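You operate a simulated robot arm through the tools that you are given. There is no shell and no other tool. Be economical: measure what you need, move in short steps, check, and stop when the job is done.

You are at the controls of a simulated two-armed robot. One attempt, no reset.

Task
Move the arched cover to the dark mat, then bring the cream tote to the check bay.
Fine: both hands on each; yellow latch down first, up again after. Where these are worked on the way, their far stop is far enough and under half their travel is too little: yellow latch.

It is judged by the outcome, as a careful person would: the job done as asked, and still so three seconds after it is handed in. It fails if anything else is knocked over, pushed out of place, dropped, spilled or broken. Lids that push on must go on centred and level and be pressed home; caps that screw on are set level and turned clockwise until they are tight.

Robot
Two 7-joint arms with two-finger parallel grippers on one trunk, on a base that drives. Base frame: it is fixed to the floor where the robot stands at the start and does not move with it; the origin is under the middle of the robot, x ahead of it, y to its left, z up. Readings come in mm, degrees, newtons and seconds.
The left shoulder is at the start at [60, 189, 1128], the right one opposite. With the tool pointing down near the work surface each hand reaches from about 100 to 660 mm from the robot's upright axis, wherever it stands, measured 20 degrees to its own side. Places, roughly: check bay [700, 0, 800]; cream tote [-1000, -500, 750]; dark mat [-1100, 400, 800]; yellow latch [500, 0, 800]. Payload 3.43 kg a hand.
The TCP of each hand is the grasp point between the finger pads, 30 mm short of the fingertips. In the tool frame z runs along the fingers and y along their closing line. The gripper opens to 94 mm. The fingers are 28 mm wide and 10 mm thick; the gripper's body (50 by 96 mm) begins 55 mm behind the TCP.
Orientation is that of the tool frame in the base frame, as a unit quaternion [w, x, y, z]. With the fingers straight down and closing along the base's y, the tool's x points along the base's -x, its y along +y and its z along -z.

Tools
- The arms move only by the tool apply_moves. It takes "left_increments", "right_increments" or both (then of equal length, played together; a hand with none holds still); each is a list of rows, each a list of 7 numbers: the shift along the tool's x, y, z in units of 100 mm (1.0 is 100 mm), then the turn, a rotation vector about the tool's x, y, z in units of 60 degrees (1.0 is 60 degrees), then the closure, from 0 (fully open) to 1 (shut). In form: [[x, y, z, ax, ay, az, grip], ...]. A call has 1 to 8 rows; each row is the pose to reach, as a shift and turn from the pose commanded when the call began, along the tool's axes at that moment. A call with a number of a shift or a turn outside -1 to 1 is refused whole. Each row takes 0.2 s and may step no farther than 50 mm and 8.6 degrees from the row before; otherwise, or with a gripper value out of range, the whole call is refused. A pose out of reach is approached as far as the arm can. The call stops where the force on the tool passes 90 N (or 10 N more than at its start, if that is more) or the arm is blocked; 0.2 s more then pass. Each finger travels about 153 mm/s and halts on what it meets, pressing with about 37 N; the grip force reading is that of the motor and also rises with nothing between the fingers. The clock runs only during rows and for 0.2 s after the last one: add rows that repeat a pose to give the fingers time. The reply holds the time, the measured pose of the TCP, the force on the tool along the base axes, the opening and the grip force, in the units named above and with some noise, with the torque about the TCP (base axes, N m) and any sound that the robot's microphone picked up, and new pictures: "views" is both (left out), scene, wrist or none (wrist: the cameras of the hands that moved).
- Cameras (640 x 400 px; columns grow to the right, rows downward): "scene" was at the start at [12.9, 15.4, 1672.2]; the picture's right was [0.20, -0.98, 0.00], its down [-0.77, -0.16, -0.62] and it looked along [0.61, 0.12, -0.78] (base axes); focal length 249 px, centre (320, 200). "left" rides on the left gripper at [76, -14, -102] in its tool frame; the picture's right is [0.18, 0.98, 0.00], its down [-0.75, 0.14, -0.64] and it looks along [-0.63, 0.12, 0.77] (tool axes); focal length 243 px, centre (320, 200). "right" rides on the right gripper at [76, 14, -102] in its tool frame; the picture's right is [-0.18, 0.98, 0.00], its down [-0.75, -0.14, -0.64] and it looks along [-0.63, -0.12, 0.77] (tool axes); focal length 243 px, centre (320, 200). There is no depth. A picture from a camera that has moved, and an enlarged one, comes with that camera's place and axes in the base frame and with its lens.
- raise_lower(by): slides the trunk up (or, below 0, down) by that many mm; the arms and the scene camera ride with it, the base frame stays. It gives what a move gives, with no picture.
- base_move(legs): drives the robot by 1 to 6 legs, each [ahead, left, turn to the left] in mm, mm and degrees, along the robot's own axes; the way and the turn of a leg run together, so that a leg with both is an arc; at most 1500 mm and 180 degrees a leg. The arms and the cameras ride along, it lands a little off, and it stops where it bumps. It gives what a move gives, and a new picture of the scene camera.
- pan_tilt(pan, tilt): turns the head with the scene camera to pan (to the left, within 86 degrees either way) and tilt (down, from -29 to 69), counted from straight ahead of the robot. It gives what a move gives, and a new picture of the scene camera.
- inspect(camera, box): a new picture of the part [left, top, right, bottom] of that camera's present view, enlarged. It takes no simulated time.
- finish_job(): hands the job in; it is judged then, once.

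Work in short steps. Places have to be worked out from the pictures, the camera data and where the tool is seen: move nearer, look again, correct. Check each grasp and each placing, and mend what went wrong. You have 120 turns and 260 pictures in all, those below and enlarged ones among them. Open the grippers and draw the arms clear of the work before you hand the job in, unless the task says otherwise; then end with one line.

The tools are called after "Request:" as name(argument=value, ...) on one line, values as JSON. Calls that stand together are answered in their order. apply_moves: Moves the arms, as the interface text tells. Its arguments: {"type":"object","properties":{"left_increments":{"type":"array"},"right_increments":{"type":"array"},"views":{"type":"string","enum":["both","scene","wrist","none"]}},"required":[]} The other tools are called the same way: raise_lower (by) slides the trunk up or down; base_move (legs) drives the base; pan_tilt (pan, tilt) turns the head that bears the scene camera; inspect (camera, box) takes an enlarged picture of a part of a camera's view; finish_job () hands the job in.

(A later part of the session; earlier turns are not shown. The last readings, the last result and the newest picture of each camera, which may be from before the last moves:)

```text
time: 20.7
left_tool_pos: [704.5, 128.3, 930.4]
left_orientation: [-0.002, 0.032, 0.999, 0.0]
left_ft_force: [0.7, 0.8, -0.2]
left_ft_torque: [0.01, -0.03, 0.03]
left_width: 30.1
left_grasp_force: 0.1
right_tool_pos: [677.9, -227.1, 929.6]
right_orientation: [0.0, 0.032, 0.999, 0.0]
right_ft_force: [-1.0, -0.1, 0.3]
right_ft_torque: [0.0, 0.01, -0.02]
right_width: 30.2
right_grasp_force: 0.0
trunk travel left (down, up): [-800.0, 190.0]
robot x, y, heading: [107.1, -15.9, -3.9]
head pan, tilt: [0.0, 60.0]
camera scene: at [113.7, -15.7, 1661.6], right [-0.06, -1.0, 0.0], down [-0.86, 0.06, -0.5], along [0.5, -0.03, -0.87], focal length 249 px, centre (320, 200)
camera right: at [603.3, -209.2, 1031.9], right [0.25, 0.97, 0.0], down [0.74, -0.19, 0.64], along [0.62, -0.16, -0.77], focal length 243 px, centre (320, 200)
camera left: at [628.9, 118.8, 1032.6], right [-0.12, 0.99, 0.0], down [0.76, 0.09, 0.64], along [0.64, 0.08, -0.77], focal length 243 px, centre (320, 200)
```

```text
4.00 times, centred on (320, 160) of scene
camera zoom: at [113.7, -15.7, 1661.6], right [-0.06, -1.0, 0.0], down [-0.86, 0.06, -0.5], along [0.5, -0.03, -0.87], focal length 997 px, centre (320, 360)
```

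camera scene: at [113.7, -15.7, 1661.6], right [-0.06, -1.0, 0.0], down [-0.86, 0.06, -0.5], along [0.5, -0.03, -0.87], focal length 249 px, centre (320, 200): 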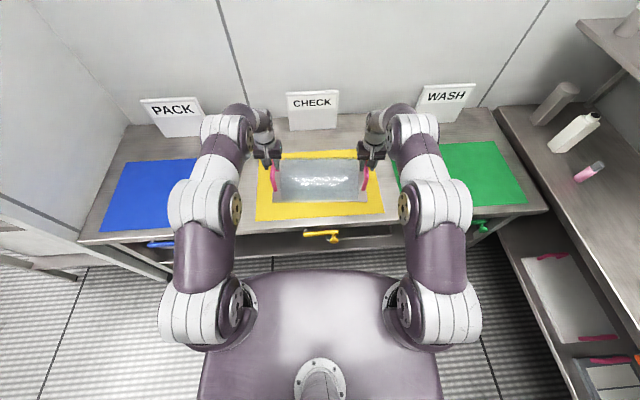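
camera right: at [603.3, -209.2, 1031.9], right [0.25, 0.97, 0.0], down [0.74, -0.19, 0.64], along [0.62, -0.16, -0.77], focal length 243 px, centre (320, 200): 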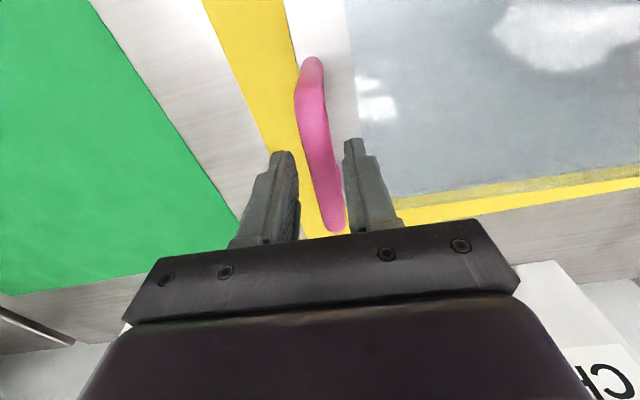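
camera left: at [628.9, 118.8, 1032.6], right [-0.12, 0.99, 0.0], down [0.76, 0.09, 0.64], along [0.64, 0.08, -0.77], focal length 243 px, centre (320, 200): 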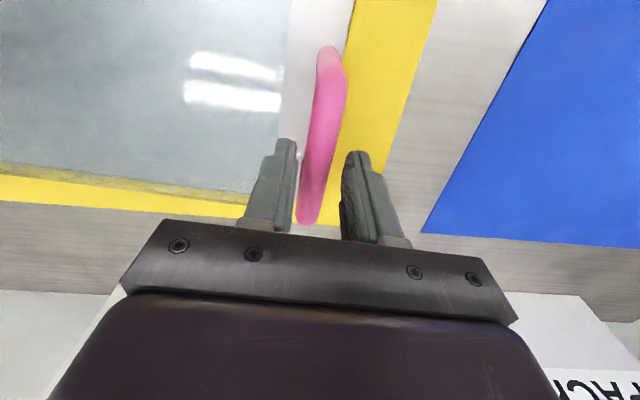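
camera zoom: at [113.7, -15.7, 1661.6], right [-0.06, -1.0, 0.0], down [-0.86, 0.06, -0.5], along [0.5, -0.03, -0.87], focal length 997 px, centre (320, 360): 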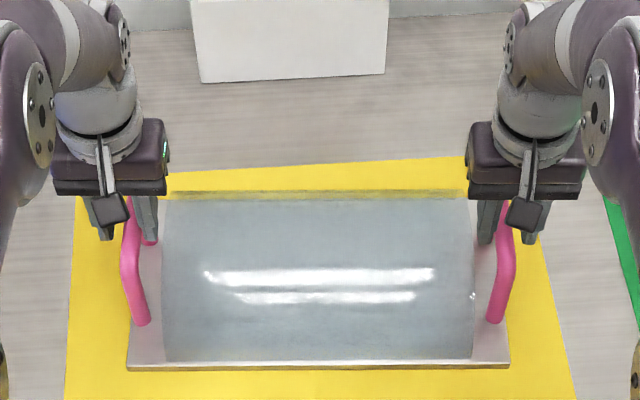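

Bars sit centred between the fingers in both views. I descend 42 mm to z ≈ 888 and then close both.

Request:
apply_moves(left_increments=[[0, 0, 0.21, 0, 0, 0, 0.68], [0, 0, 0.42, 0, 0, 0, 0.68], [0, 0, 0.42, 0, 0, 0, 1], [0, 0, 0.42, 0, 0, 0, 1]], right_increments=[[0, 0, 0.21, 0, 0, 0, 0.68], [0, 0, 0.42, 0, 0, 0, 0.68], [0, 0, 0.42, 0, 0, 0, 1], [0, 0, 0.42, 0, 0, 0, 1]], views="wrist")

```text
time: 21.7
left_tool_pos: [704.6, 128.1, 888.0]
left_orientation: [0.0, 0.031, 1.0, 0.0]
left_ft_force: [4.4, 6.7, 3.9]
left_ft_torque: [-0.01, 0.71, 0.35]
left_width: 22.1
left_grasp_force: 37.2
right_tool_pos: [678.4, -227.3, 890.0]
right_orientation: [0.001, 0.032, 0.999, -0.001]
right_ft_force: [0.4, -8.7, 7.0]
right_ft_torque: [0.06, 0.64, 0.32]
right_width: 21.9
right_grasp_force: 36.9
trunk travel left (down, up): [-800.0, 190.0]
robot x, y, heading: [109.1, -16.2, -3.9]
head pan, tilt: [0.0, 60.0]
camera right: at [603.1, -208.2, 991.4], right [0.25, 0.97, 0.0], down [0.74, -0.19, 0.64], along [0.62, -0.16, -0.77], focal length 243 px, centre (320, 200)
camera left: at [628.5, 119.0, 991.0], right [-0.12, 0.99, 0.0], down [0.76, 0.09, 0.64], along [0.64, 0.08, -0.77], focal length 243 px, centre (320, 200)
```

right: 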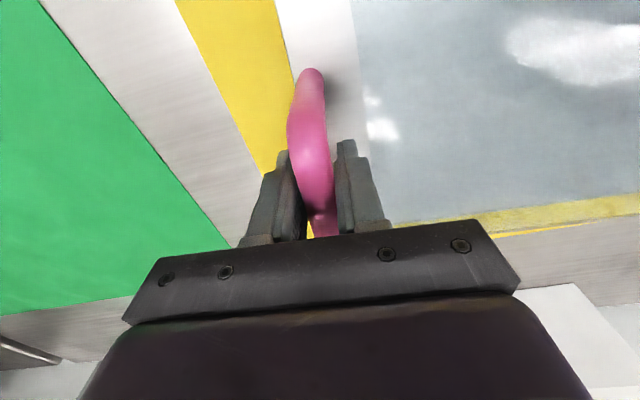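
left: 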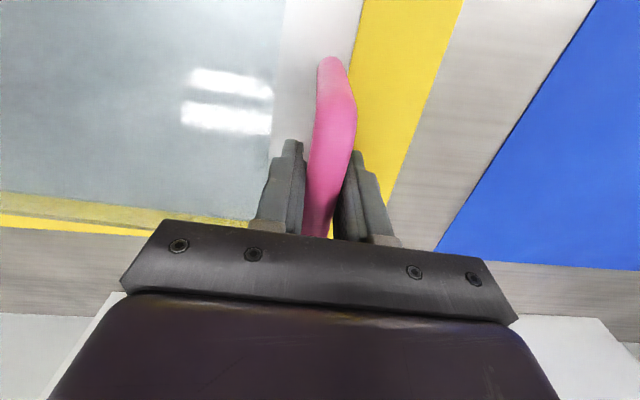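

Both bars are gripped (22 mm). I lift a few centimetres together and check loads.

Request:
apply_moves(left_increments=[[0, 0, -0.1, 0, 0, 0, 1], [0, 0, -0.25, 0, 0, 0, 1], [0, 0, -0.4, 0, 0, 0, 1]], right_increments=[[0, 0, -0.1, 0, 0, 0, 1], [0, 0, -0.25, 0, 0, 0, 1], [0, 0, -0.4, 0, 0, 0, 1]], views="scene")

Request:
inspect(camera="scene", box=[240, 110, 400, 210])

```text
time: 22.5
left_tool_pos: [705.8, 127.5, 929.8]
left_orientation: [-0.001, 0.032, 0.999, -0.001]
left_ft_force: [-0.6, -7.4, -4.1]
left_ft_torque: [0.0, -0.26, 0.11]
left_width: 22.1
left_grasp_force: 37.1
right_tool_pos: [677.4, -228.4, 927.9]
right_orientation: [-0.001, 0.032, 0.999, 0.0]
right_ft_force: [0.3, 7.3, -3.3]
right_ft_torque: [-0.08, 0.37, 0.09]
right_width: 21.8
right_grasp_force: 37.1
trunk travel left (down, up): [-800.0, 190.0]
robot x, y, heading: [109.0, -12.8, -3.6]
head pan, tilt: [0.0, 60.0]
camera scene: at [113.6, -15.4, 1661.5], right [-0.06, -1.0, 0.0], down [-0.86, 0.06, -0.5], along [0.5, -0.03, -0.87], focal length 249 px, centre (320, 200)
```

scene: 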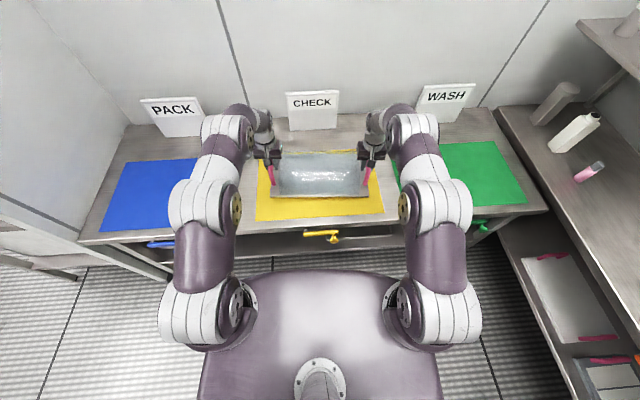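

```text
4.00 times, centred on (320, 160) of scene
camera zoom: at [113.6, -15.4, 1661.5], right [-0.06, -1.0, 0.0], down [-0.86, 0.06, -0.5], along [0.5, -0.03, -0.87], focal length 997 px, centre (320, 360)
```

zoom: 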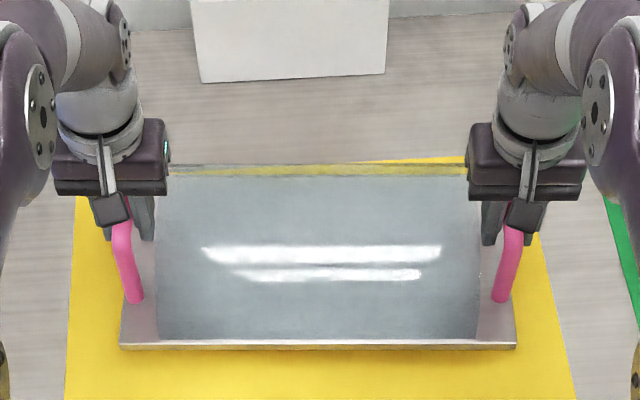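

Level and secure (~8 N total). I raise the trunk 80 mm, back away and turn round to face the mat side.

Request:
raise_lower(by=80)

Request:
base_move(legs=[[-200, 0, 0]])

Request:
base_move(legs=[[0, 0, -90], [0, 0, -86.4]])

Request:
pan_tilt(pan=0, tilt=35)

```text
time: 23.7
left_tool_pos: [705.1, 127.6, 1008.7]
left_orientation: [-0.001, 0.033, 0.999, 0.0]
left_ft_force: [-0.6, -23.7, -2.5]
left_ft_torque: [0.22, 0.01, 0.18]
left_width: 22.0
left_grasp_force: 37.0
right_tool_pos: [678.1, -227.2, 1008.5]
right_orientation: [-0.001, 0.032, 0.999, 0.001]
right_ft_force: [1.3, 23.1, -2.9]
right_ft_torque: [-0.19, 0.09, 0.14]
right_width: 22.0
right_grasp_force: 36.8
trunk travel left (down, up): [-880.0, 110.0]
robot x, y, heading: [108.1, -13.8, -3.5]
head pan, tilt: [0.0, 60.0]
```

```text
time: 25.3
left_tool_pos: [508.7, 140.5, 1007.9]
left_orientation: [-0.001, 0.032, 0.999, 0.0]
left_ft_force: [-1.7, -37.8, -3.6]
left_ft_torque: [0.33, 0.14, 0.17]
left_width: 22.0
left_grasp_force: 37.0
right_tool_pos: [478.1, -215.1, 1008.9]
right_orientation: [-0.001, 0.032, 0.999, 0.0]
right_ft_force: [2.1, 36.6, -3.5]
right_ft_torque: [-0.26, -0.01, 0.13]
right_width: 22.1
right_grasp_force: 37.2
trunk travel left (down, up): [-880.0, 110.0]
robot x, y, heading: [-94.5, 1.3, -3.6]
head pan, tilt: [0.0, 60.0]
camera scene: at [-83.0, -3.0, 1741.5], right [-0.06, -1.0, 0.0], down [-0.87, 0.06, -0.5], along [0.5, -0.03, -0.87], focal length 249 px, centre (320, 200)
```

scene: 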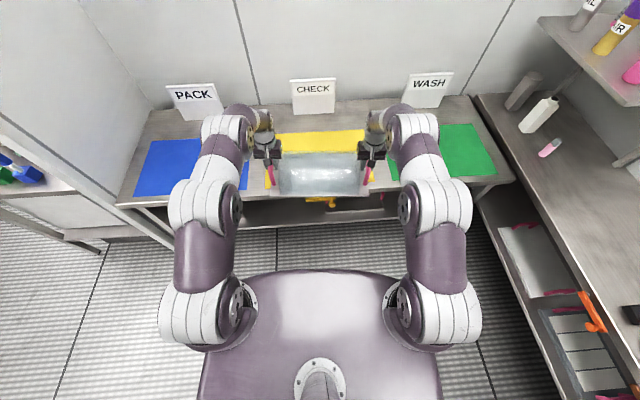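

```text
time: 33.2
left_tool_pos: [-679.1, -181.5, 1009.1]
left_orientation: [0.0, 1.0, -0.001, 0.001]
left_ft_force: [-0.2, 10.1, -3.0]
left_ft_torque: [-0.08, -0.03, 0.19]
left_width: 22.3
left_grasp_force: 37.1
right_tool_pos: [-673.2, 174.9, 1009.0]
right_orientation: [0.0, 1.0, 0.0, 0.001]
right_ft_force: [1.1, -10.4, -3.8]
right_ft_torque: [0.07, -0.04, 0.12]
right_width: 22.1
right_grasp_force: 36.7
trunk travel left (down, up): [-880.0, 110.0]
robot x, y, heading: [-89.3, -0.1, 180.0]
head pan, tilt: [0.0, 60.0]
camera scene: at [-101.4, -2.4, 1741.5], right [0.0, 1.0, 0.0], down [0.87, 0.0, -0.5], along [-0.5, 0.0, -0.87], focal length 249 px, centre (320, 200)
```

scene: 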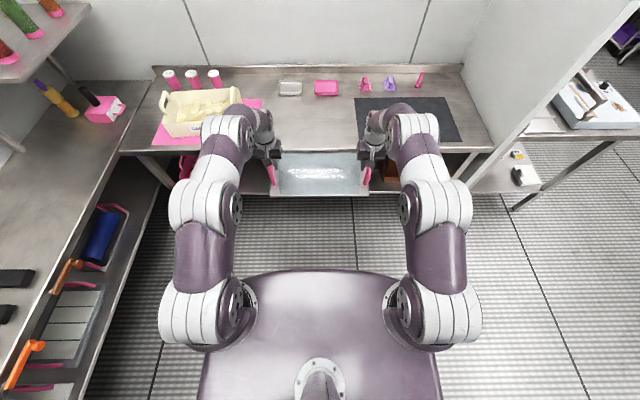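

```text
time: 34.1
left_tool_pos: [-679.3, -182.3, 1008.5]
left_orientation: [0.001, 1.0, -0.002, 0.001]
left_ft_force: [-0.6, 1.6, -3.6]
left_ft_torque: [-0.04, -0.07, 0.21]
left_width: 21.9
left_grasp_force: 37.4
right_tool_pos: [-674.1, 173.6, 1008.8]
right_orientation: [0.001, 1.0, 0.0, 0.001]
right_ft_force: [0.7, -1.7, -2.5]
right_ft_torque: [0.02, -0.03, 0.13]
right_width: 22.1
right_grasp_force: 37.4
trunk travel left (down, up): [-880.0, 110.0]
robot x, y, heading: [-94.7, 0.8, 180.0]
head pan, tilt: [0.0, 35.0]
camera scene: at [-122.8, -2.3, 1775.7], right [0.0, 1.0, 0.0], down [0.57, 0.0, -0.82], along [-0.82, 0.0, -0.57], focal length 249 px, centre (320, 200)
```

scene: 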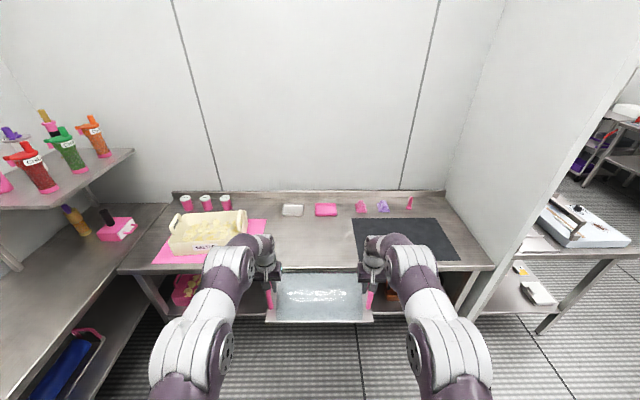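

The mat spans x −1331…−985, y 195…715 and is free; the table edge is x ≈ −928. I move sideways to y ≈ 452, then forward so the cover is over the mat.

Request:
base_move(legs=[[0, -452, 0]])

Request:
base_move(legs=[[455, 0, 0]])

Request:
pan_tilt(pan=0, tilt=60)

```text
time: 36.9
left_tool_pos: [-679.3, 281.9, 1009.3]
left_orientation: [-0.001, 1.0, -0.002, 0.001]
left_ft_force: [-1.6, 2.3, -2.8]
left_ft_torque: [-0.05, -0.07, 0.16]
left_width: 22.2
left_grasp_force: 37.4
right_tool_pos: [-673.2, 637.8, 1010.1]
right_orientation: [0.0, 1.0, 0.0, 0.0]
right_ft_force: [1.4, -3.1, -3.2]
right_ft_torque: [0.03, -0.02, 0.15]
right_width: 22.0
right_grasp_force: 37.1
trunk travel left (down, up): [-880.0, 110.0]
robot x, y, heading: [-91.2, 456.9, 180.0]
head pan, tilt: [0.0, 35.0]
camera scene: at [-121.9, 460.0, 1775.8], right [0.0, 1.0, 0.0], down [0.57, 0.0, -0.82], along [-0.82, 0.0, -0.57], focal length 249 px, centre (320, 200)
```

scene: 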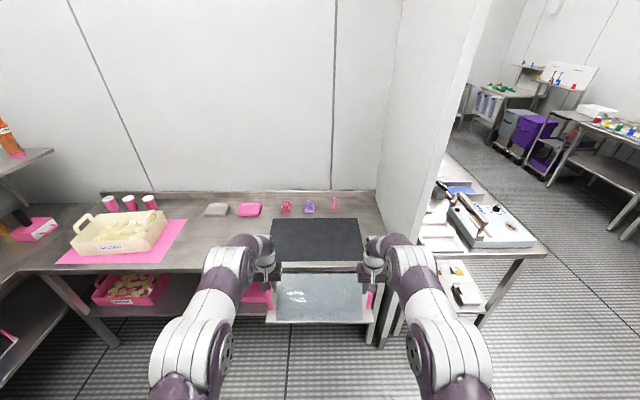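

```text
time: 39.5
left_tool_pos: [-1123.1, 281.1, 1009.8]
left_orientation: [0.0, 1.0, 0.001, 0.001]
left_ft_force: [-1.6, 0.5, -3.1]
left_ft_torque: [-0.03, -0.05, 0.17]
left_width: 22.0
left_grasp_force: 37.1
right_tool_pos: [-1118.0, 635.3, 1010.2]
right_orientation: [0.0, 1.0, 0.002, 0.0]
right_ft_force: [0.8, -1.5, -3.8]
right_ft_torque: [0.04, 0.03, 0.1]
right_width: 22.2
right_grasp_force: 37.2
trunk travel left (down, up): [-880.0, 110.0]
robot x, y, heading: [-536.8, 459.1, -180.0]
head pan, tilt: [0.0, 35.0]
camera scene: at [-565.4, 460.9, 1775.9], right [0.0, 1.0, 0.0], down [0.57, 0.0, -0.82], along [-0.82, 0.0, -0.57], focal length 249 px, centre (320, 200)
```

scene: 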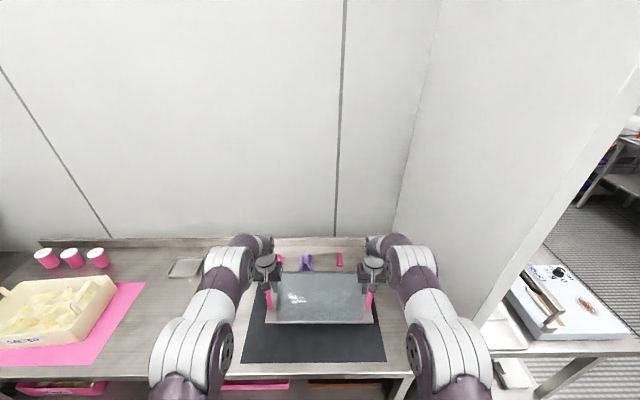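

```text
time: 40.4
left_tool_pos: [-1122.8, 278.9, 1009.8]
left_orientation: [0.0, 1.0, 0.001, 0.001]
left_ft_force: [-0.5, 0.8, -3.2]
left_ft_torque: [0.03, -0.07, 0.16]
left_width: 22.2
left_grasp_force: 37.1
right_tool_pos: [-1118.0, 635.0, 1009.2]
right_orientation: [-0.001, 1.0, 0.002, 0.001]
right_ft_force: [0.7, -0.5, -3.2]
right_ft_torque: [0.01, -0.02, 0.1]
right_width: 22.4
right_grasp_force: 36.6
trunk travel left (down, up): [-880.0, 110.0]
robot x, y, heading: [-538.4, 462.3, -179.9]
head pan, tilt: [0.0, 60.0]
camera scene: at [-545.3, 461.0, 1741.6], right [0.0, 1.0, 0.0], down [0.87, 0.0, -0.5], along [-0.5, 0.0, -0.87], focal length 249 px, centre (320, 200)
```

scene: 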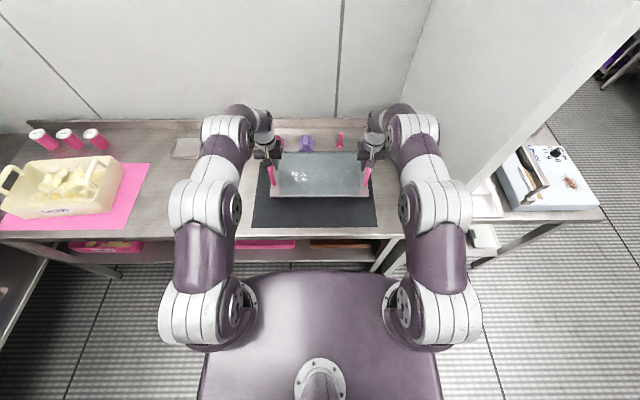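

The cover is over the mat, ~20 mm off-centre. I nudge the base to centre it, then lower the trunk 80 mm.

Request:
base_move(legs=[[20, 20, 0]])

Request:
raise_lower(by=-80)

Request:
inspect(camera="scene", box=[220, 120, 420, 245])

```text
time: 41.3
left_tool_pos: [-1138.8, 262.7, 1011.7]
left_orientation: [0.001, 1.0, 0.001, -0.001]
left_ft_force: [-0.7, 2.5, -3.8]
left_ft_torque: [-0.05, -0.14, 0.16]
left_width: 22.0
left_grasp_force: 36.8
right_tool_pos: [-1135.0, 619.4, 1009.2]
right_orientation: [0.003, 1.0, 0.002, -0.001]
right_ft_force: [1.7, -0.6, -3.8]
right_ft_torque: [-0.04, 0.06, 0.12]
right_width: 22.3
right_grasp_force: 36.5
trunk travel left (down, up): [-880.0, 110.0]
robot x, y, heading: [-554.8, 441.8, -179.9]
head pan, tilt: [0.0, 60.0]
camera scene: at [-558.6, 446.7, 1741.6], right [0.0, 1.0, 0.0], down [0.86, 0.0, -0.5], along [-0.5, 0.0, -0.86], focal length 249 px, centre (320, 200)
```

scene: 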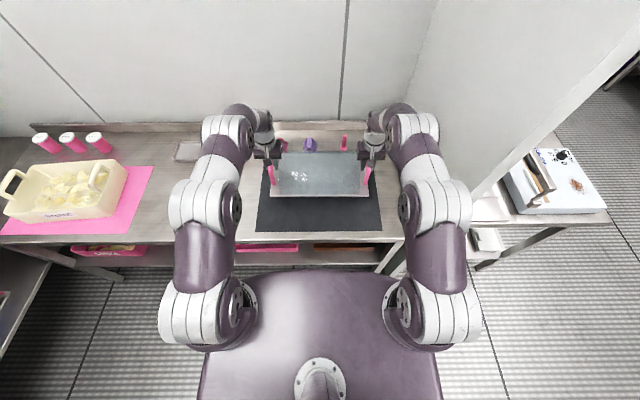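

```text
time: 42.4
left_tool_pos: [-1141.5, 260.2, 928.6]
left_orientation: [0.0, 1.0, 0.001, 0.001]
left_ft_force: [-1.1, 1.6, -3.7]
left_ft_torque: [0.16, 0.2, 0.16]
left_width: 22.0
left_grasp_force: 37.2
right_tool_pos: [-1137.7, 616.1, 929.3]
right_orientation: [0.0, 1.0, 0.001, 0.0]
right_ft_force: [4.2, -1.2, 3.8]
right_ft_torque: [0.16, 0.51, 0.11]
right_width: 22.1
right_grasp_force: 36.7
trunk travel left (down, up): [-800.0, 190.0]
robot x, y, heading: [-552.8, 443.0, -179.7]
head pan, tilt: [0.0, 60.0]
```

```text
3.20 times, centred on (320, 182) of scene
camera zoom: at [-563.6, 441.1, 1661.6], right [0.0, 1.0, 0.0], down [0.87, 0.0, -0.5], along [-0.5, 0.0, -0.87], focal length 797 px, centre (320, 256)
```

zoom: 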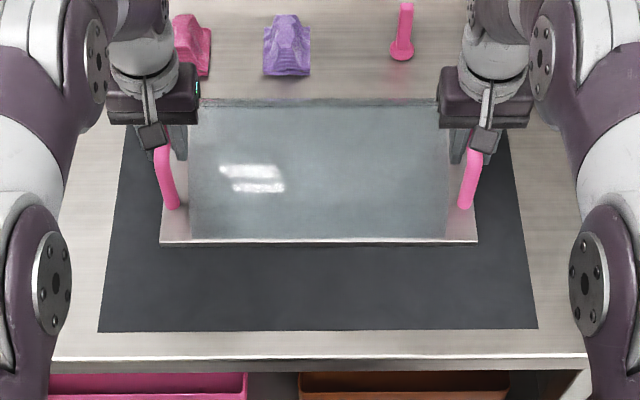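

Centred over the mat. I lower with the arms, 38 mm in small steps, watching for contact.

Request:
apply_moves(left_increments=[[0, 0, 0.1, 0, 0, 0, 1], [0, 0, 0.2, 0, 0, 0, 1], [0, 0, 0.28, 0, 0, 0, 1], [0, 0, 0.34, 0, 0, 0, 1], [0, 0, 0.38, 0, 0, 0, 1]], right_increments=[[0, 0, 0.1, 0, 0, 0, 1], [0, 0, 0.2, 0, 0, 0, 1], [0, 0, 0.28, 0, 0, 0, 1], [0, 0, 0.34, 0, 0, 0, 1], [0, 0, 0.38, 0, 0, 0, 1]], views="scene")

Request:
inspect(camera="scene", box=[220, 120, 420, 245])

```text
time: 43.6
left_tool_pos: [-1138.8, 260.6, 890.7]
left_orientation: [0.0, 1.0, 0.001, 0.001]
left_ft_force: [7.0, 10.6, 22.9]
left_ft_torque: [-0.47, 0.47, 0.02]
left_width: 20.4
left_grasp_force: 36.8
right_tool_pos: [-1132.0, 616.0, 890.6]
right_orientation: [0.001, 1.0, 0.002, 0.001]
right_ft_force: [8.2, -9.5, 26.5]
right_ft_torque: [0.39, 0.6, -0.03]
right_width: 20.6
right_grasp_force: 37.5
trunk travel left (down, up): [-800.0, 190.0]
robot x, y, heading: [-551.7, 442.6, -179.9]
head pan, tilt: [0.0, 60.0]
camera scene: at [-557.1, 441.5, 1661.1], right [0.0, 1.0, 0.0], down [0.86, 0.0, -0.5], along [-0.5, 0.0, -0.86], focal length 249 px, centre (320, 200)
```

scene: 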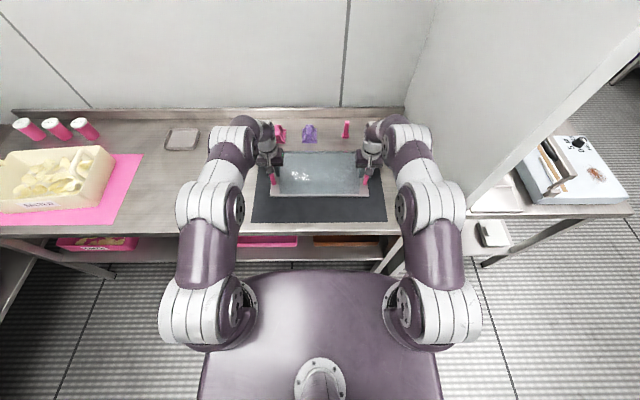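

```text
3.20 times, centred on (320, 182) of scene
camera zoom: at [-557.1, 441.5, 1661.1], right [0.0, 1.0, 0.0], down [0.86, 0.0, -0.5], along [-0.5, 0.0, -0.86], focal length 797 px, centre (320, 256)
```

zoom: 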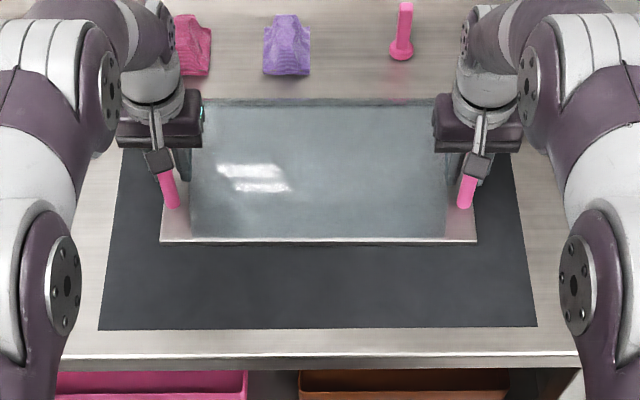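

The picture shows the cover did not move in the last step: it was already resting (this table is ~40 mm higher) and the fingers slid down the handles. I back up to relieve the load, then open narrowly and rise.

Request:
apply_moves(left_increments=[[0, 0, -0.05, 0, 0, 0, 0.9], [0, 0, -0.05, 0, 0, 0, 0.66], [0, 0, -0.05, 0, 0, 0, 0.66], [0, 0, -0.4, 0, 0, 0, 0.66], [0, 0, -0.85, 0, 0, 0, 0.66], [0, 0, -1.0, 0, 0, 0, 0.66]], right_increments=[[0, 0, -0.05, 0, 0, 0, 0.9], [0, 0, -0.05, 0, 0, 0, 0.66], [0, 0, -0.05, 0, 0, 0, 0.66], [0, 0, -0.4, 0, 0, 0, 0.66], [0, 0, -0.85, 0, 0, 0, 0.66], [0, 0, -1.0, 0, 0, 0, 0.66]], views="wrist")

Request:
inspect(camera="scene", box=[220, 120, 420, 245])

```text
time: 45.0
left_tool_pos: [-1143.7, 260.5, 989.3]
left_orientation: [-0.001, 1.0, 0.001, 0.001]
left_ft_force: [0.0, 0.3, -0.3]
left_ft_torque: [0.01, 0.01, -0.01]
left_width: 32.0
left_grasp_force: 0.1
right_tool_pos: [-1137.6, 617.4, 992.1]
right_orientation: [0.0, 1.0, 0.003, 0.001]
right_ft_force: [0.5, -0.1, 0.0]
right_ft_torque: [-0.02, 0.01, -0.01]
right_width: 31.7
right_grasp_force: 0.2
trunk travel left (down, up): [-800.0, 190.0]
robot x, y, heading: [-554.9, 442.4, -179.9]
head pan, tilt: [0.0, 60.0]
camera right: at [-1060.4, 602.5, 1094.1], right [-0.18, -0.98, 0.0], down [-0.75, 0.14, 0.64], along [-0.63, 0.12, -0.77], focal length 243 px, centre (320, 200)
camera left: at [-1067.1, 273.7, 1092.8], right [0.19, -0.98, 0.0], down [-0.75, -0.14, 0.64], along [-0.63, -0.12, -0.77], focal length 243 px, centre (320, 200)
```

right: 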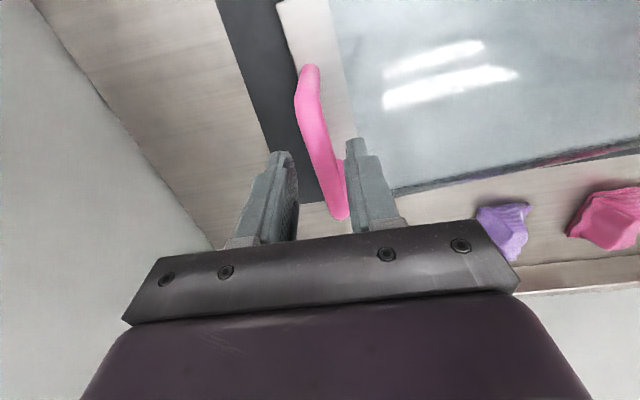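
left: 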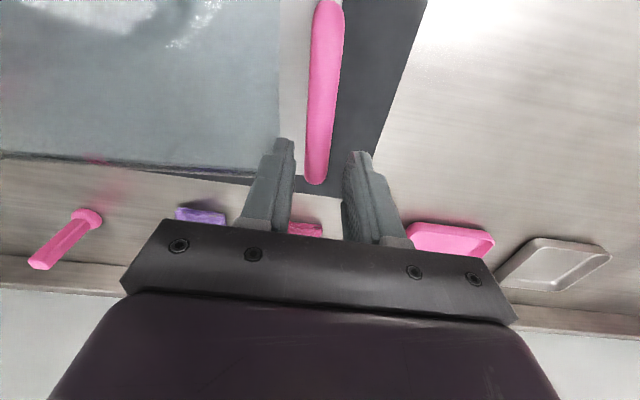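

```text
3.20 times, centred on (320, 182) of scene
camera zoom: at [-563.6, 441.2, 1661.6], right [0.0, 1.0, 0.0], down [0.87, 0.0, -0.5], along [-0.5, 0.0, -0.87], focal length 797 px, centre (320, 256)
```

zoom: 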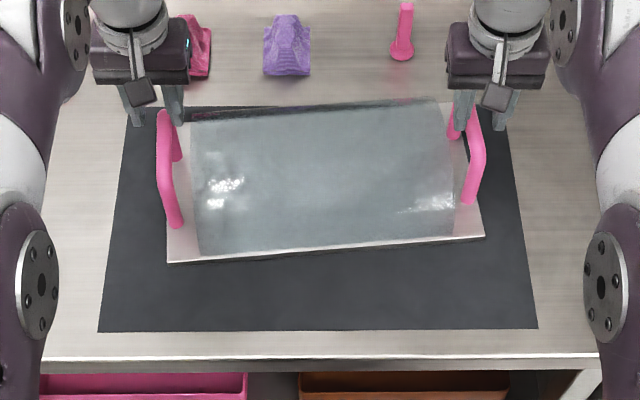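

The handles' tops are at z ≈ 926 (table ~835) and the cover ended yawed ~4.5° with its far right corner at the mat's far edge. I'll re-grasp and straighten it: first align hands over the bars.

Request:
apply_moves(left_increments=[[0.09, 0, 0, 0, 0, -0.04, 0.66], [0.18, -0.015, 0, 0, 0, -0.075, 0.66], [0.18, -0.015, 0.2, 0, 0, -0.075, 0.66]], right_increments=[[-0.08, 0, 0, 0, 0, -0.04, 0.66], [-0.164, 0, 0, 0, 0, -0.075, 0.66], [-0.164, 0, 0.2, 0, 0, -0.075, 0.66]], views="wrist")

Request:
inspect(camera="scene", box=[220, 120, 420, 245])

```text
time: 45.8
left_tool_pos: [-1124.9, 262.0, 971.2]
left_orientation: [0.0, 0.999, 0.04, 0.001]
left_ft_force: [-0.4, -0.2, -0.7]
left_ft_torque: [0.0, 0.0, 0.01]
left_width: 31.8
left_grasp_force: 0.1
right_tool_pos: [-1155.3, 617.0, 969.8]
right_orientation: [-0.001, 0.999, 0.04, 0.001]
right_ft_force: [0.2, -0.6, 0.9]
right_ft_torque: [0.01, -0.03, -0.01]
right_width: 31.9
right_grasp_force: 0.1
trunk travel left (down, up): [-800.0, 190.0]
robot x, y, heading: [-556.9, 443.7, -179.8]
head pan, tilt: [0.0, 60.0]
camera right: at [-1077.1, 608.4, 1073.0], right [-0.1, -0.99, 0.0], down [-0.76, 0.08, 0.64], along [-0.64, 0.07, -0.77], focal length 243 px, centre (320, 200)
camera left: at [-1050.0, 282.9, 1074.1], right [0.26, -0.96, 0.0], down [-0.74, -0.2, 0.64], along [-0.62, -0.17, -0.77], focal length 243 px, centre (320, 200)
```

right: 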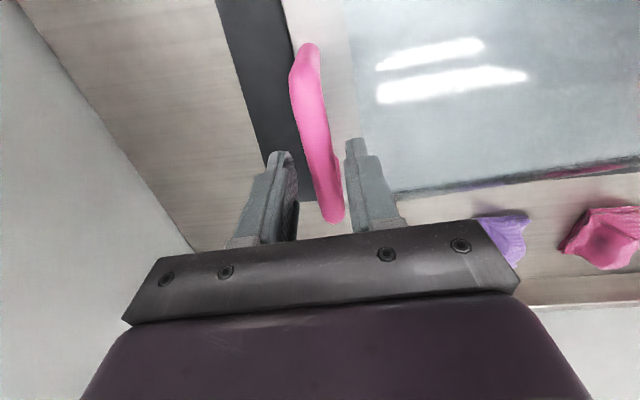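
left: 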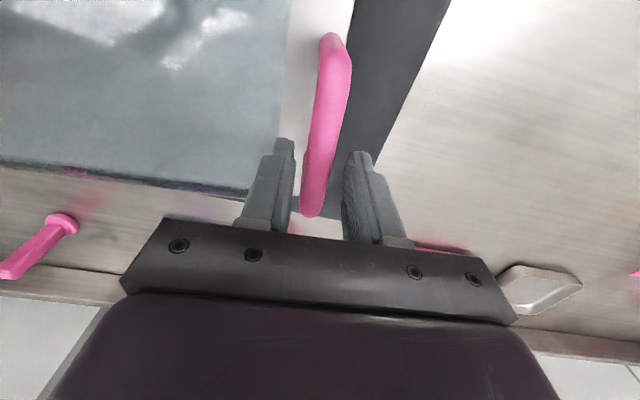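

```text
3.20 times, centred on (320, 182) of scene
camera zoom: at [-565.0, 440.9, 1661.6], right [0.0, 1.0, 0.0], down [0.87, 0.0, -0.5], along [-0.5, 0.0, -0.87], focal length 797 px, centre (320, 256)
```

zoom: 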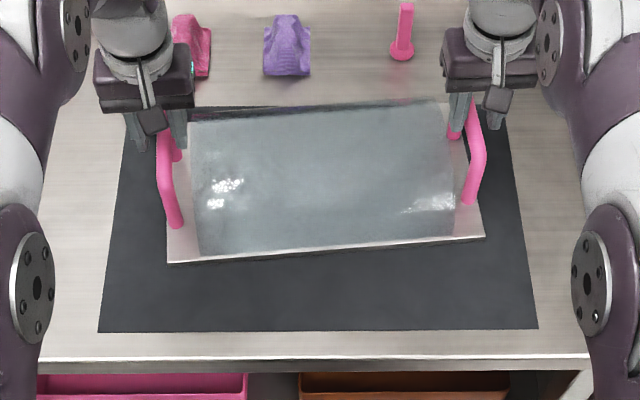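

Both bars are centred in the finger gaps. I descend ~46 mm, close, and lift 25 mm.

Request:
apply_moves(left_increments=[[0, 0, 0.23, 0, 0, 0, 0.66], [0, 0, 0.46, 0, 0, 0, 0.66], [0, 0, 0.46, 0, 0, 0, 1], [0, 0, 0.46, 0, 0, 0, 1], [0, 0, 0.3, 0, 0, 0, 1], [0, 0, 0.18, 0, 0, 0, 1]], right_increments=[[0, 0, 0.22, 0, 0, 0, 0.66], [0, 0, 0.45, 0, 0, 0, 0.66], [0, 0, 0.45, 0, 0, 0, 1], [0, 0, 0.45, 0, 0, 0, 1], [0, 0, 0.29, 0, 0, 0, 1], [0, 0, 0.17, 0, 0, 0, 1]], views="none")

Request:
inspect(camera="scene", box=[220, 120, 420, 245])

```text
time: 47.2
left_tool_pos: [-1123.6, 261.1, 953.4]
left_orientation: [-0.001, 0.999, 0.041, 0.0]
left_ft_force: [-3.7, 14.9, -2.3]
left_ft_torque: [-0.11, -0.04, 0.46]
left_width: 22.1
left_grasp_force: 36.7
right_tool_pos: [-1152.8, 615.8, 953.1]
right_orientation: [0.001, 0.999, 0.042, 0.001]
right_ft_force: [3.2, -15.0, -3.8]
right_ft_torque: [0.09, 0.0, 0.39]
right_width: 22.3
right_grasp_force: 36.8
trunk travel left (down, up): [-800.0, 190.0]
robot x, y, heading: [-554.4, 442.1, -180.1]
head pan, tilt: [0.0, 60.0]
```

```text
3.20 times, centred on (320, 182) of scene
camera zoom: at [-562.8, 440.8, 1661.4], right [0.0, 1.0, 0.0], down [0.87, 0.0, -0.5], along [-0.5, 0.0, -0.87], focal length 797 px, centre (320, 256)
```

zoom: 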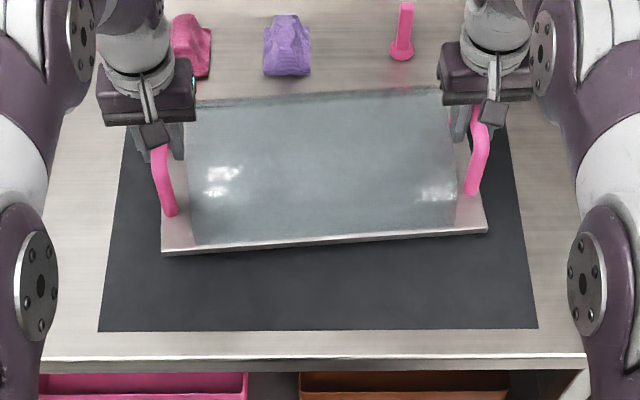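

Lifted freely. I straighten it and draw it ~40 mm toward me so it is centred on the mat.

Request:
apply_moves(left_increments=[[0.06, 0.005, 0, 0, 0, 0.02, 1], [0.12, 0.01, 0, 0, 0, 0.04, 1], [0.18, 0.015, 0, 0, 0, 0.06, 1], [0.24, 0.019, 0, 0, 0, 0.078, 1]], right_increments=[[0.13, 0.01, 0, 0, 0, 0.02, 1], [0.26, 0.02, 0, 0, 0, 0.04, 1], [0.39, 0.03, 0, 0, 0, 0.06, 1], [0.53, 0.042, 0, 0, 0, 0.078, 1]], views="none")

Request:
inspect(camera="scene", box=[220, 120, 420, 245])

```text
time: 48.2
left_tool_pos: [-1098.6, 260.2, 952.2]
left_orientation: [0.0, 1.0, -0.001, 0.001]
left_ft_force: [-2.3, -18.6, -3.4]
left_ft_torque: [0.11, 0.27, 0.45]
left_width: 22.2
left_grasp_force: 37.0
right_tool_pos: [-1099.3, 615.5, 954.9]
right_orientation: [0.0, 1.0, -0.001, 0.0]
right_ft_force: [2.6, 17.6, -2.5]
right_ft_torque: [-0.21, -0.31, 0.45]
right_width: 22.1
right_grasp_force: 37.2
trunk travel left (down, up): [-800.0, 190.0]
robot x, y, heading: [-559.3, 437.4, -179.7]
head pan, tilt: [0.0, 60.0]
```

```text
3.20 times, centred on (320, 182) of scene
camera zoom: at [-562.8, 441.1, 1661.6], right [0.0, 1.0, 0.0], down [0.87, 0.0, -0.5], along [-0.5, 0.0, -0.87], focal length 797 px, centre (320, 256)
```

zoom: 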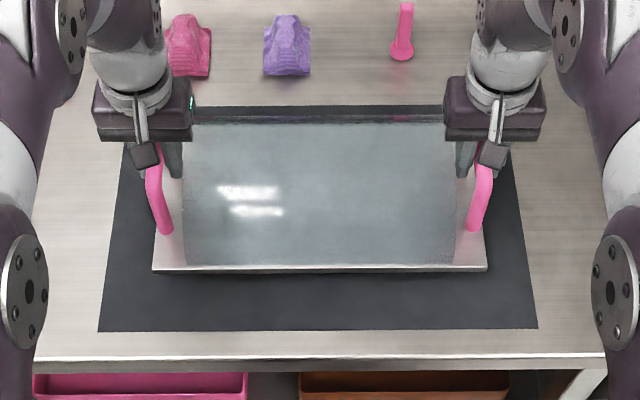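

Now well centred and straight. I lower gently 27 mm to contact.

Request:
apply_moves(left_increments=[[0, 0, 0.12, 0, 0, 0, 1], [0, 0, 0.2, 0, 0, 0, 1], [0, 0, 0.25, 0, 0, 0, 1]], right_increments=[[0, 0, 0.12, 0, 0, 0, 1], [0, 0, 0.2, 0, 0, 0, 1], [0, 0, 0.25, 0, 0, 0, 1]], views="none")

```text
time: 49.0
left_tool_pos: [-1101.2, 260.5, 927.8]
left_orientation: [0.0, 1.0, -0.002, 0.002]
left_ft_force: [-3.3, -29.1, -3.0]
left_ft_torque: [0.33, -0.38, 0.46]
left_width: 22.0
left_grasp_force: 37.1
right_tool_pos: [-1099.5, 615.2, 929.8]
right_orientation: [0.0, 1.0, -0.001, 0.001]
right_ft_force: [2.0, 28.0, -4.2]
right_ft_torque: [-0.25, 0.34, 0.41]
right_width: 22.2
right_grasp_force: 37.5
trunk travel left (down, up): [-800.0, 190.0]
robot x, y, heading: [-556.4, 443.2, -180.0]
head pan, tilt: [0.0, 60.0]
```

Not in contact yet; a few mm more.

Request:
apply_moves(left_increments=[[0, -0.02, 0.03, 0, 0, 0, 1], [0, -0.03, 0.055, 0, 0, 0, 1]], right_increments=[[0, 0.02, 0.03, 0, 0, 0, 1], [0, 0.03, 0.055, 0, 0, 0, 1]], views="none")

```text
time: 49.6
left_tool_pos: [-1100.0, 259.3, 926.6]
left_orientation: [0.001, 1.0, 0.001, -0.003]
left_ft_force: [-8.9, -67.2, 16.0]
left_ft_torque: [0.55, -0.88, 0.29]
left_width: 22.5
left_grasp_force: 37.3
right_tool_pos: [-1100.2, 615.7, 928.3]
right_orientation: [-0.002, 1.0, -0.001, -0.003]
right_ft_force: [0.6, 67.9, 23.8]
right_ft_torque: [-0.43, -0.77, 0.48]
right_width: 22.4
right_grasp_force: 36.6
trunk travel left (down, up): [-800.0, 190.0]
robot x, y, heading: [-552.8, 442.3, -180.0]
head pan, tilt: [0.0, 60.0]
```

Contact made (z force up), but my sideways correction had the wrong sign; I relieve it the other way and then open narrowly and rise.

Request:
apply_moves(left_increments=[[0, 0.06, -0.01, 0, 0, 0, 1], [0, 0.06, -0.01, 0, 0, 0, 0.85], [0, 0.06, -0.01, 0, 0, 0, 0.66], [0, 0.05, -0.01, 0, 0, 0, 0.66]], right_increments=[[0, -0.06, -0.01, 0, 0, 0, 1], [0, -0.06, -0.01, 0, 0, 0, 0.85], [0, -0.06, -0.01, 0, 0, 0, 0.66], [0, -0.05, -0.01, 0, 0, 0, 0.66]], views="wrist")

Request:
inspect(camera="scene", box=[220, 120, 420, 245])

```text
time: 50.6
left_tool_pos: [-1098.7, 259.5, 922.7]
left_orientation: [0.0, 1.0, -0.001, 0.002]
left_ft_force: [-0.6, -7.2, -3.9]
left_ft_torque: [-0.06, -0.04, 0.11]
left_width: 28.2
left_grasp_force: 0.1
right_tool_pos: [-1097.5, 618.0, 922.5]
right_orientation: [0.0, 1.0, 0.0, 0.001]
right_ft_force: [0.7, 7.0, -2.5]
right_ft_torque: [0.1, 0.03, 0.11]
right_width: 28.4
right_grasp_force: 0.2
trunk travel left (down, up): [-800.0, 190.0]
robot x, y, heading: [-556.0, 441.4, -180.1]
head pan, tilt: [0.0, 60.0]
camera right: at [-1022.2, 603.2, 1026.0], right [-0.18, -0.98, 0.0], down [-0.76, 0.14, 0.64], along [-0.63, 0.12, -0.77], focal length 243 px, centre (320, 200)
camera left: at [-1021.8, 274.0, 1025.4], right [0.18, -0.98, 0.0], down [-0.76, -0.14, 0.64], along [-0.63, -0.12, -0.77], focal length 243 px, centre (320, 200)
```

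right: 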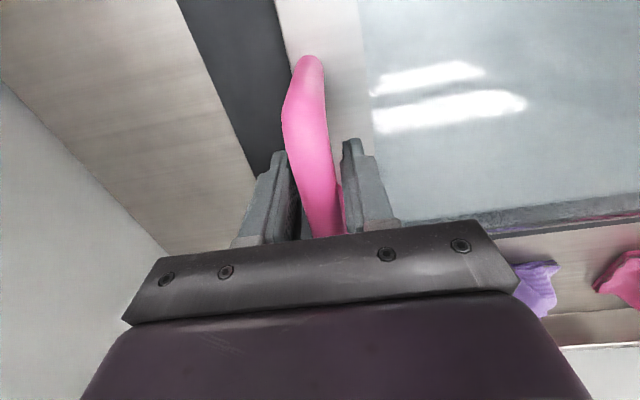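
left: 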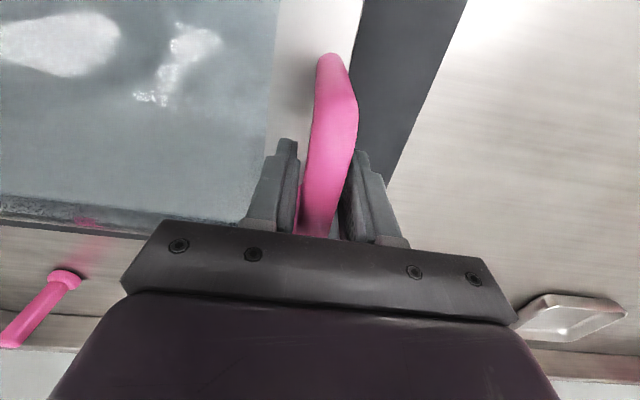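

```text
3.20 times, centred on (320, 182) of scene
camera zoom: at [-563.9, 441.1, 1661.3], right [0.0, 1.0, 0.0], down [0.87, 0.0, -0.5], along [-0.5, 0.0, -0.87], focal length 797 px, centre (320, 256)
```

zoom: 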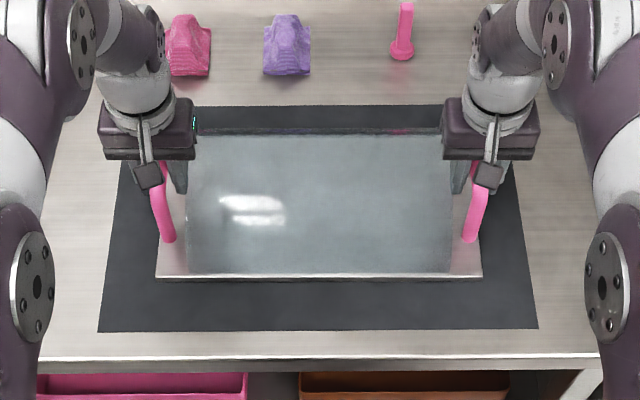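

Cover sits flat and centred. The outer fingers still touch the bars lightly, so I shift 3 mm outward, then rise.

Request:
apply_moves(left_increments=[[0, 0.03, 0, 0, 0, 0, 0.64], [0, 0.03, 0, 0, 0, 0, 0.64], [0, 0.03, -0.3, 0, 0, 0, 0.64], [0, 0.03, -0.7, 0, 0, 0, 0.64], [0, 0.03, -1.0, 0, 0, 0, 0.64]], right_increments=[[0, -0.03, 0, 0, 0, 0, 0.64], [0, -0.03, 0, 0, 0, 0, 0.64], [0, -0.03, -0.3, 0, 0, 0, 0.64], [0, -0.03, -0.7, 0, 0, 0, 0.64], [0, -0.03, -1.0, 0, 0, 0, 0.64]], views="none")

Request:
inspect(camera="scene", box=[220, 120, 420, 245])

```text
time: 51.8
left_tool_pos: [-1097.3, 255.0, 1021.4]
left_orientation: [0.0, 1.0, 0.0, -0.001]
left_ft_force: [1.0, -0.7, 0.2]
left_ft_torque: [0.0, 0.03, 0.02]
left_width: 33.5
left_grasp_force: 0.0
right_tool_pos: [-1097.1, 619.4, 1027.6]
right_orientation: [-0.001, 1.0, 0.001, 0.001]
right_ft_force: [0.8, -0.4, -1.0]
right_ft_torque: [0.01, 0.01, -0.04]
right_width: 33.7
right_grasp_force: 0.0
trunk travel left (down, up): [-800.0, 190.0]
robot x, y, heading: [-554.3, 440.7, -179.7]
head pan, tilt: [0.0, 60.0]
```

```text
3.20 times, centred on (320, 182) of scene
camera zoom: at [-562.3, 441.1, 1661.5], right [0.0, 1.0, 0.0], down [0.87, 0.0, -0.5], along [-0.5, 0.0, -0.87], focal length 797 px, centre (320, 256)
```

zoom: 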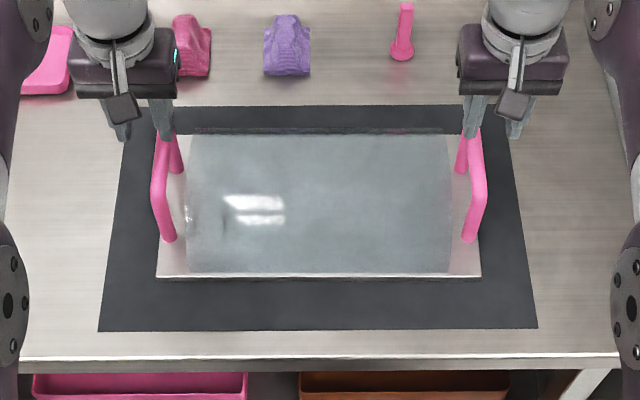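

The cover is flat, centred and straight on the dark mat. Now the tote: I back off 220 mm, slide left ~900 mm and look at it.

Request:
base_move(legs=[[-250, 0, 0], [0, 900, 0]])

Request:
pan_tilt(pan=0, tilt=45)

Request:
inspect(camera="scene", box=[200, 80, 440, 230])

```text
time: 58.0
left_tool_pos: [-848.5, -633.0, 1021.1]
left_orientation: [0.0, 1.0, -0.003, 0.001]
left_ft_force: [0.9, -0.2, -0.2]
left_ft_torque: [0.0, 0.0, 0.0]
left_width: 33.7
left_grasp_force: 0.1
right_tool_pos: [-847.0, -269.6, 1026.6]
right_orientation: [0.0, 1.0, -0.002, 0.001]
right_ft_force: [-0.3, -0.2, -0.5]
right_ft_torque: [-0.04, -0.03, 0.0]
right_width: 34.0
right_grasp_force: 0.0
trunk travel left (down, up): [-800.0, 190.0]
robot x, y, heading: [-304.1, -452.2, 179.9]
head pan, tilt: [0.0, 60.0]
camera scene: at [-312.4, -448.4, 1661.6], right [0.0, 1.0, 0.0], down [0.87, 0.0, -0.5], along [-0.5, 0.0, -0.87], focal length 249 px, centre (320, 200)
```

scene: 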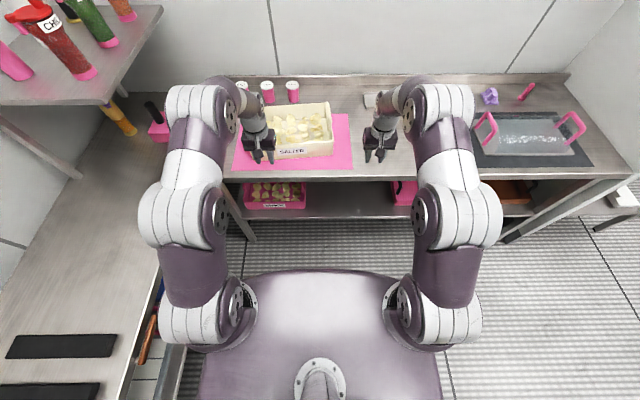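

```text
time: 58.7
left_tool_pos: [-849.0, -633.6, 1021.0]
left_orientation: [-0.001, 1.0, -0.003, 0.001]
left_ft_force: [0.0, -0.2, -0.2]
left_ft_torque: [0.03, 0.03, 0.01]
left_width: 33.7
left_grasp_force: 0.1
right_tool_pos: [-845.6, -267.6, 1026.6]
right_orientation: [0.0, 1.0, -0.002, 0.0]
right_ft_force: [0.5, -0.6, -0.4]
right_ft_torque: [0.03, 0.0, 0.01]
right_width: 33.8
right_grasp_force: 0.1
trunk travel left (down, up): [-800.0, 190.0]
robot x, y, heading: [-304.8, -446.0, 180.2]
head pan, tilt: [0.0, 45.0]
camera scene: at [-327.1, -448.7, 1681.0], right [0.0, 1.0, 0.0], down [0.71, 0.0, -0.71], along [-0.71, 0.0, -0.71], focal length 249 px, centre (320, 200)
```

scene: 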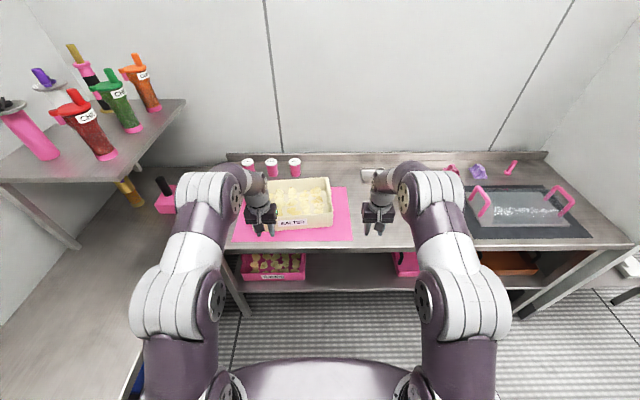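

```text
2.67 times, centred on (320, 155) of scene
camera zoom: at [-327.1, -448.7, 1681.0], right [0.0, 1.0, 0.0], down [0.71, 0.0, -0.71], along [-0.71, 0.0, -0.71], focal length 664 px, centre (320, 320)
```

zoom: 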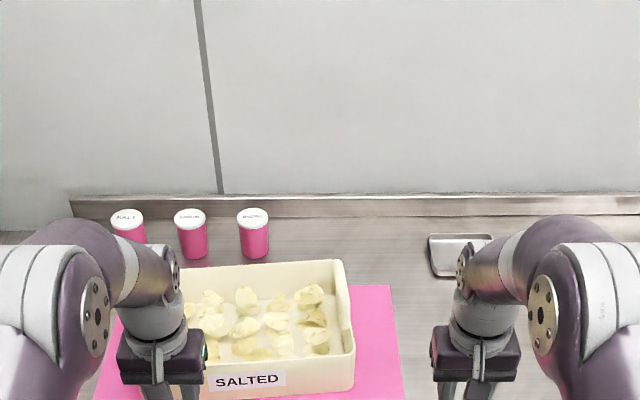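

The tote spans roughly y −767…−380, front near x −994. I slide left 125 mm and draw both hands back and outward for a clear view.

Request:
apply_moves(left_increments=[[0.3, 0.3, -0.1, 0, 0, 0, 0.3], [0.6, 0.6, -0.2, 0, 0, 0, 0], [0.9, 0.9, -0.3, 0, 0, 0, 0]], right_increments=[[0.3, -0.3, -0.1, 0, 0, 0, 0.3], [0.6, -0.6, -0.2, 0, 0, 0, 0], [0.9, -0.9, -0.3, 0, 0, 0, 0]], views="none")

Request:
base_move(legs=[[0, 125, 0]])

Request:
inspect(camera="scene", box=[200, 150, 440, 300])

```text
time: 59.5
left_tool_pos: [-757.2, -719.4, 1050.9]
left_orientation: [0.0, 1.0, -0.003, 0.0]
left_ft_force: [0.3, 1.2, -0.1]
left_ft_torque: [0.0, 0.05, 0.02]
left_width: 94.1
left_grasp_force: 0.1
right_tool_pos: [-753.9, -177.4, 1056.1]
right_orientation: [0.0, 1.0, -0.002, 0.0]
right_ft_force: [-0.1, 0.4, 0.4]
right_ft_torque: [-0.04, 0.0, 0.02]
right_width: 93.8
right_grasp_force: 0.0
trunk travel left (down, up): [-800.0, 190.0]
robot x, y, heading: [-304.4, -448.5, 179.9]
head pan, tilt: [0.0, 45.0]
```

```text
time: 60.8
left_tool_pos: [-758.8, -841.2, 1050.6]
left_orientation: [0.0, 1.0, -0.005, 0.001]
left_ft_force: [0.0, 0.1, -0.7]
left_ft_torque: [-0.05, 0.02, 0.01]
left_width: 94.0
left_grasp_force: 0.1
right_tool_pos: [-755.5, -299.8, 1055.6]
right_orientation: [0.001, 1.0, -0.004, 0.0]
right_ft_force: [0.0, -0.1, 0.0]
right_ft_torque: [0.02, 0.01, -0.01]
right_width: 94.4
right_grasp_force: 0.0
trunk travel left (down, up): [-800.0, 190.0]
robot x, y, heading: [-305.5, -572.8, 179.8]
head pan, tilt: [0.0, 45.0]
camera scene: at [-327.4, -571.0, 1681.0], right [0.0, 1.0, 0.0], down [0.71, 0.0, -0.71], along [-0.71, 0.0, -0.71], focal length 249 px, centre (320, 200)
```

scene: 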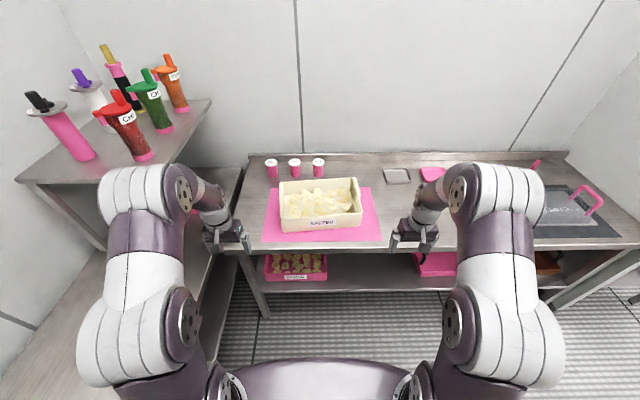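

```text
2.67 times, centred on (320, 225) of scene
camera zoom: at [-327.4, -571.0, 1681.0], right [0.0, 1.0, 0.0], down [0.71, 0.0, -0.71], along [-0.71, 0.0, -0.71], focal length 664 px, centre (320, 133)
```

zoom: 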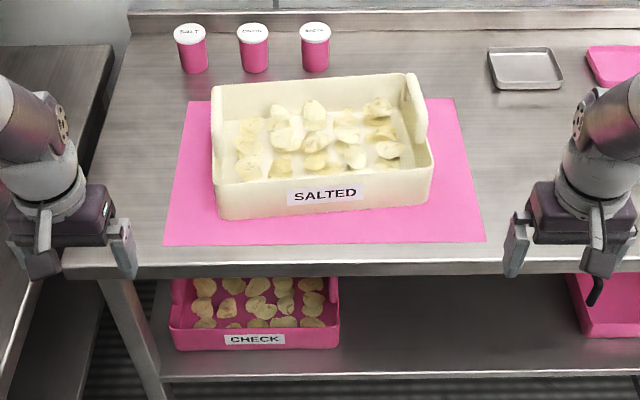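

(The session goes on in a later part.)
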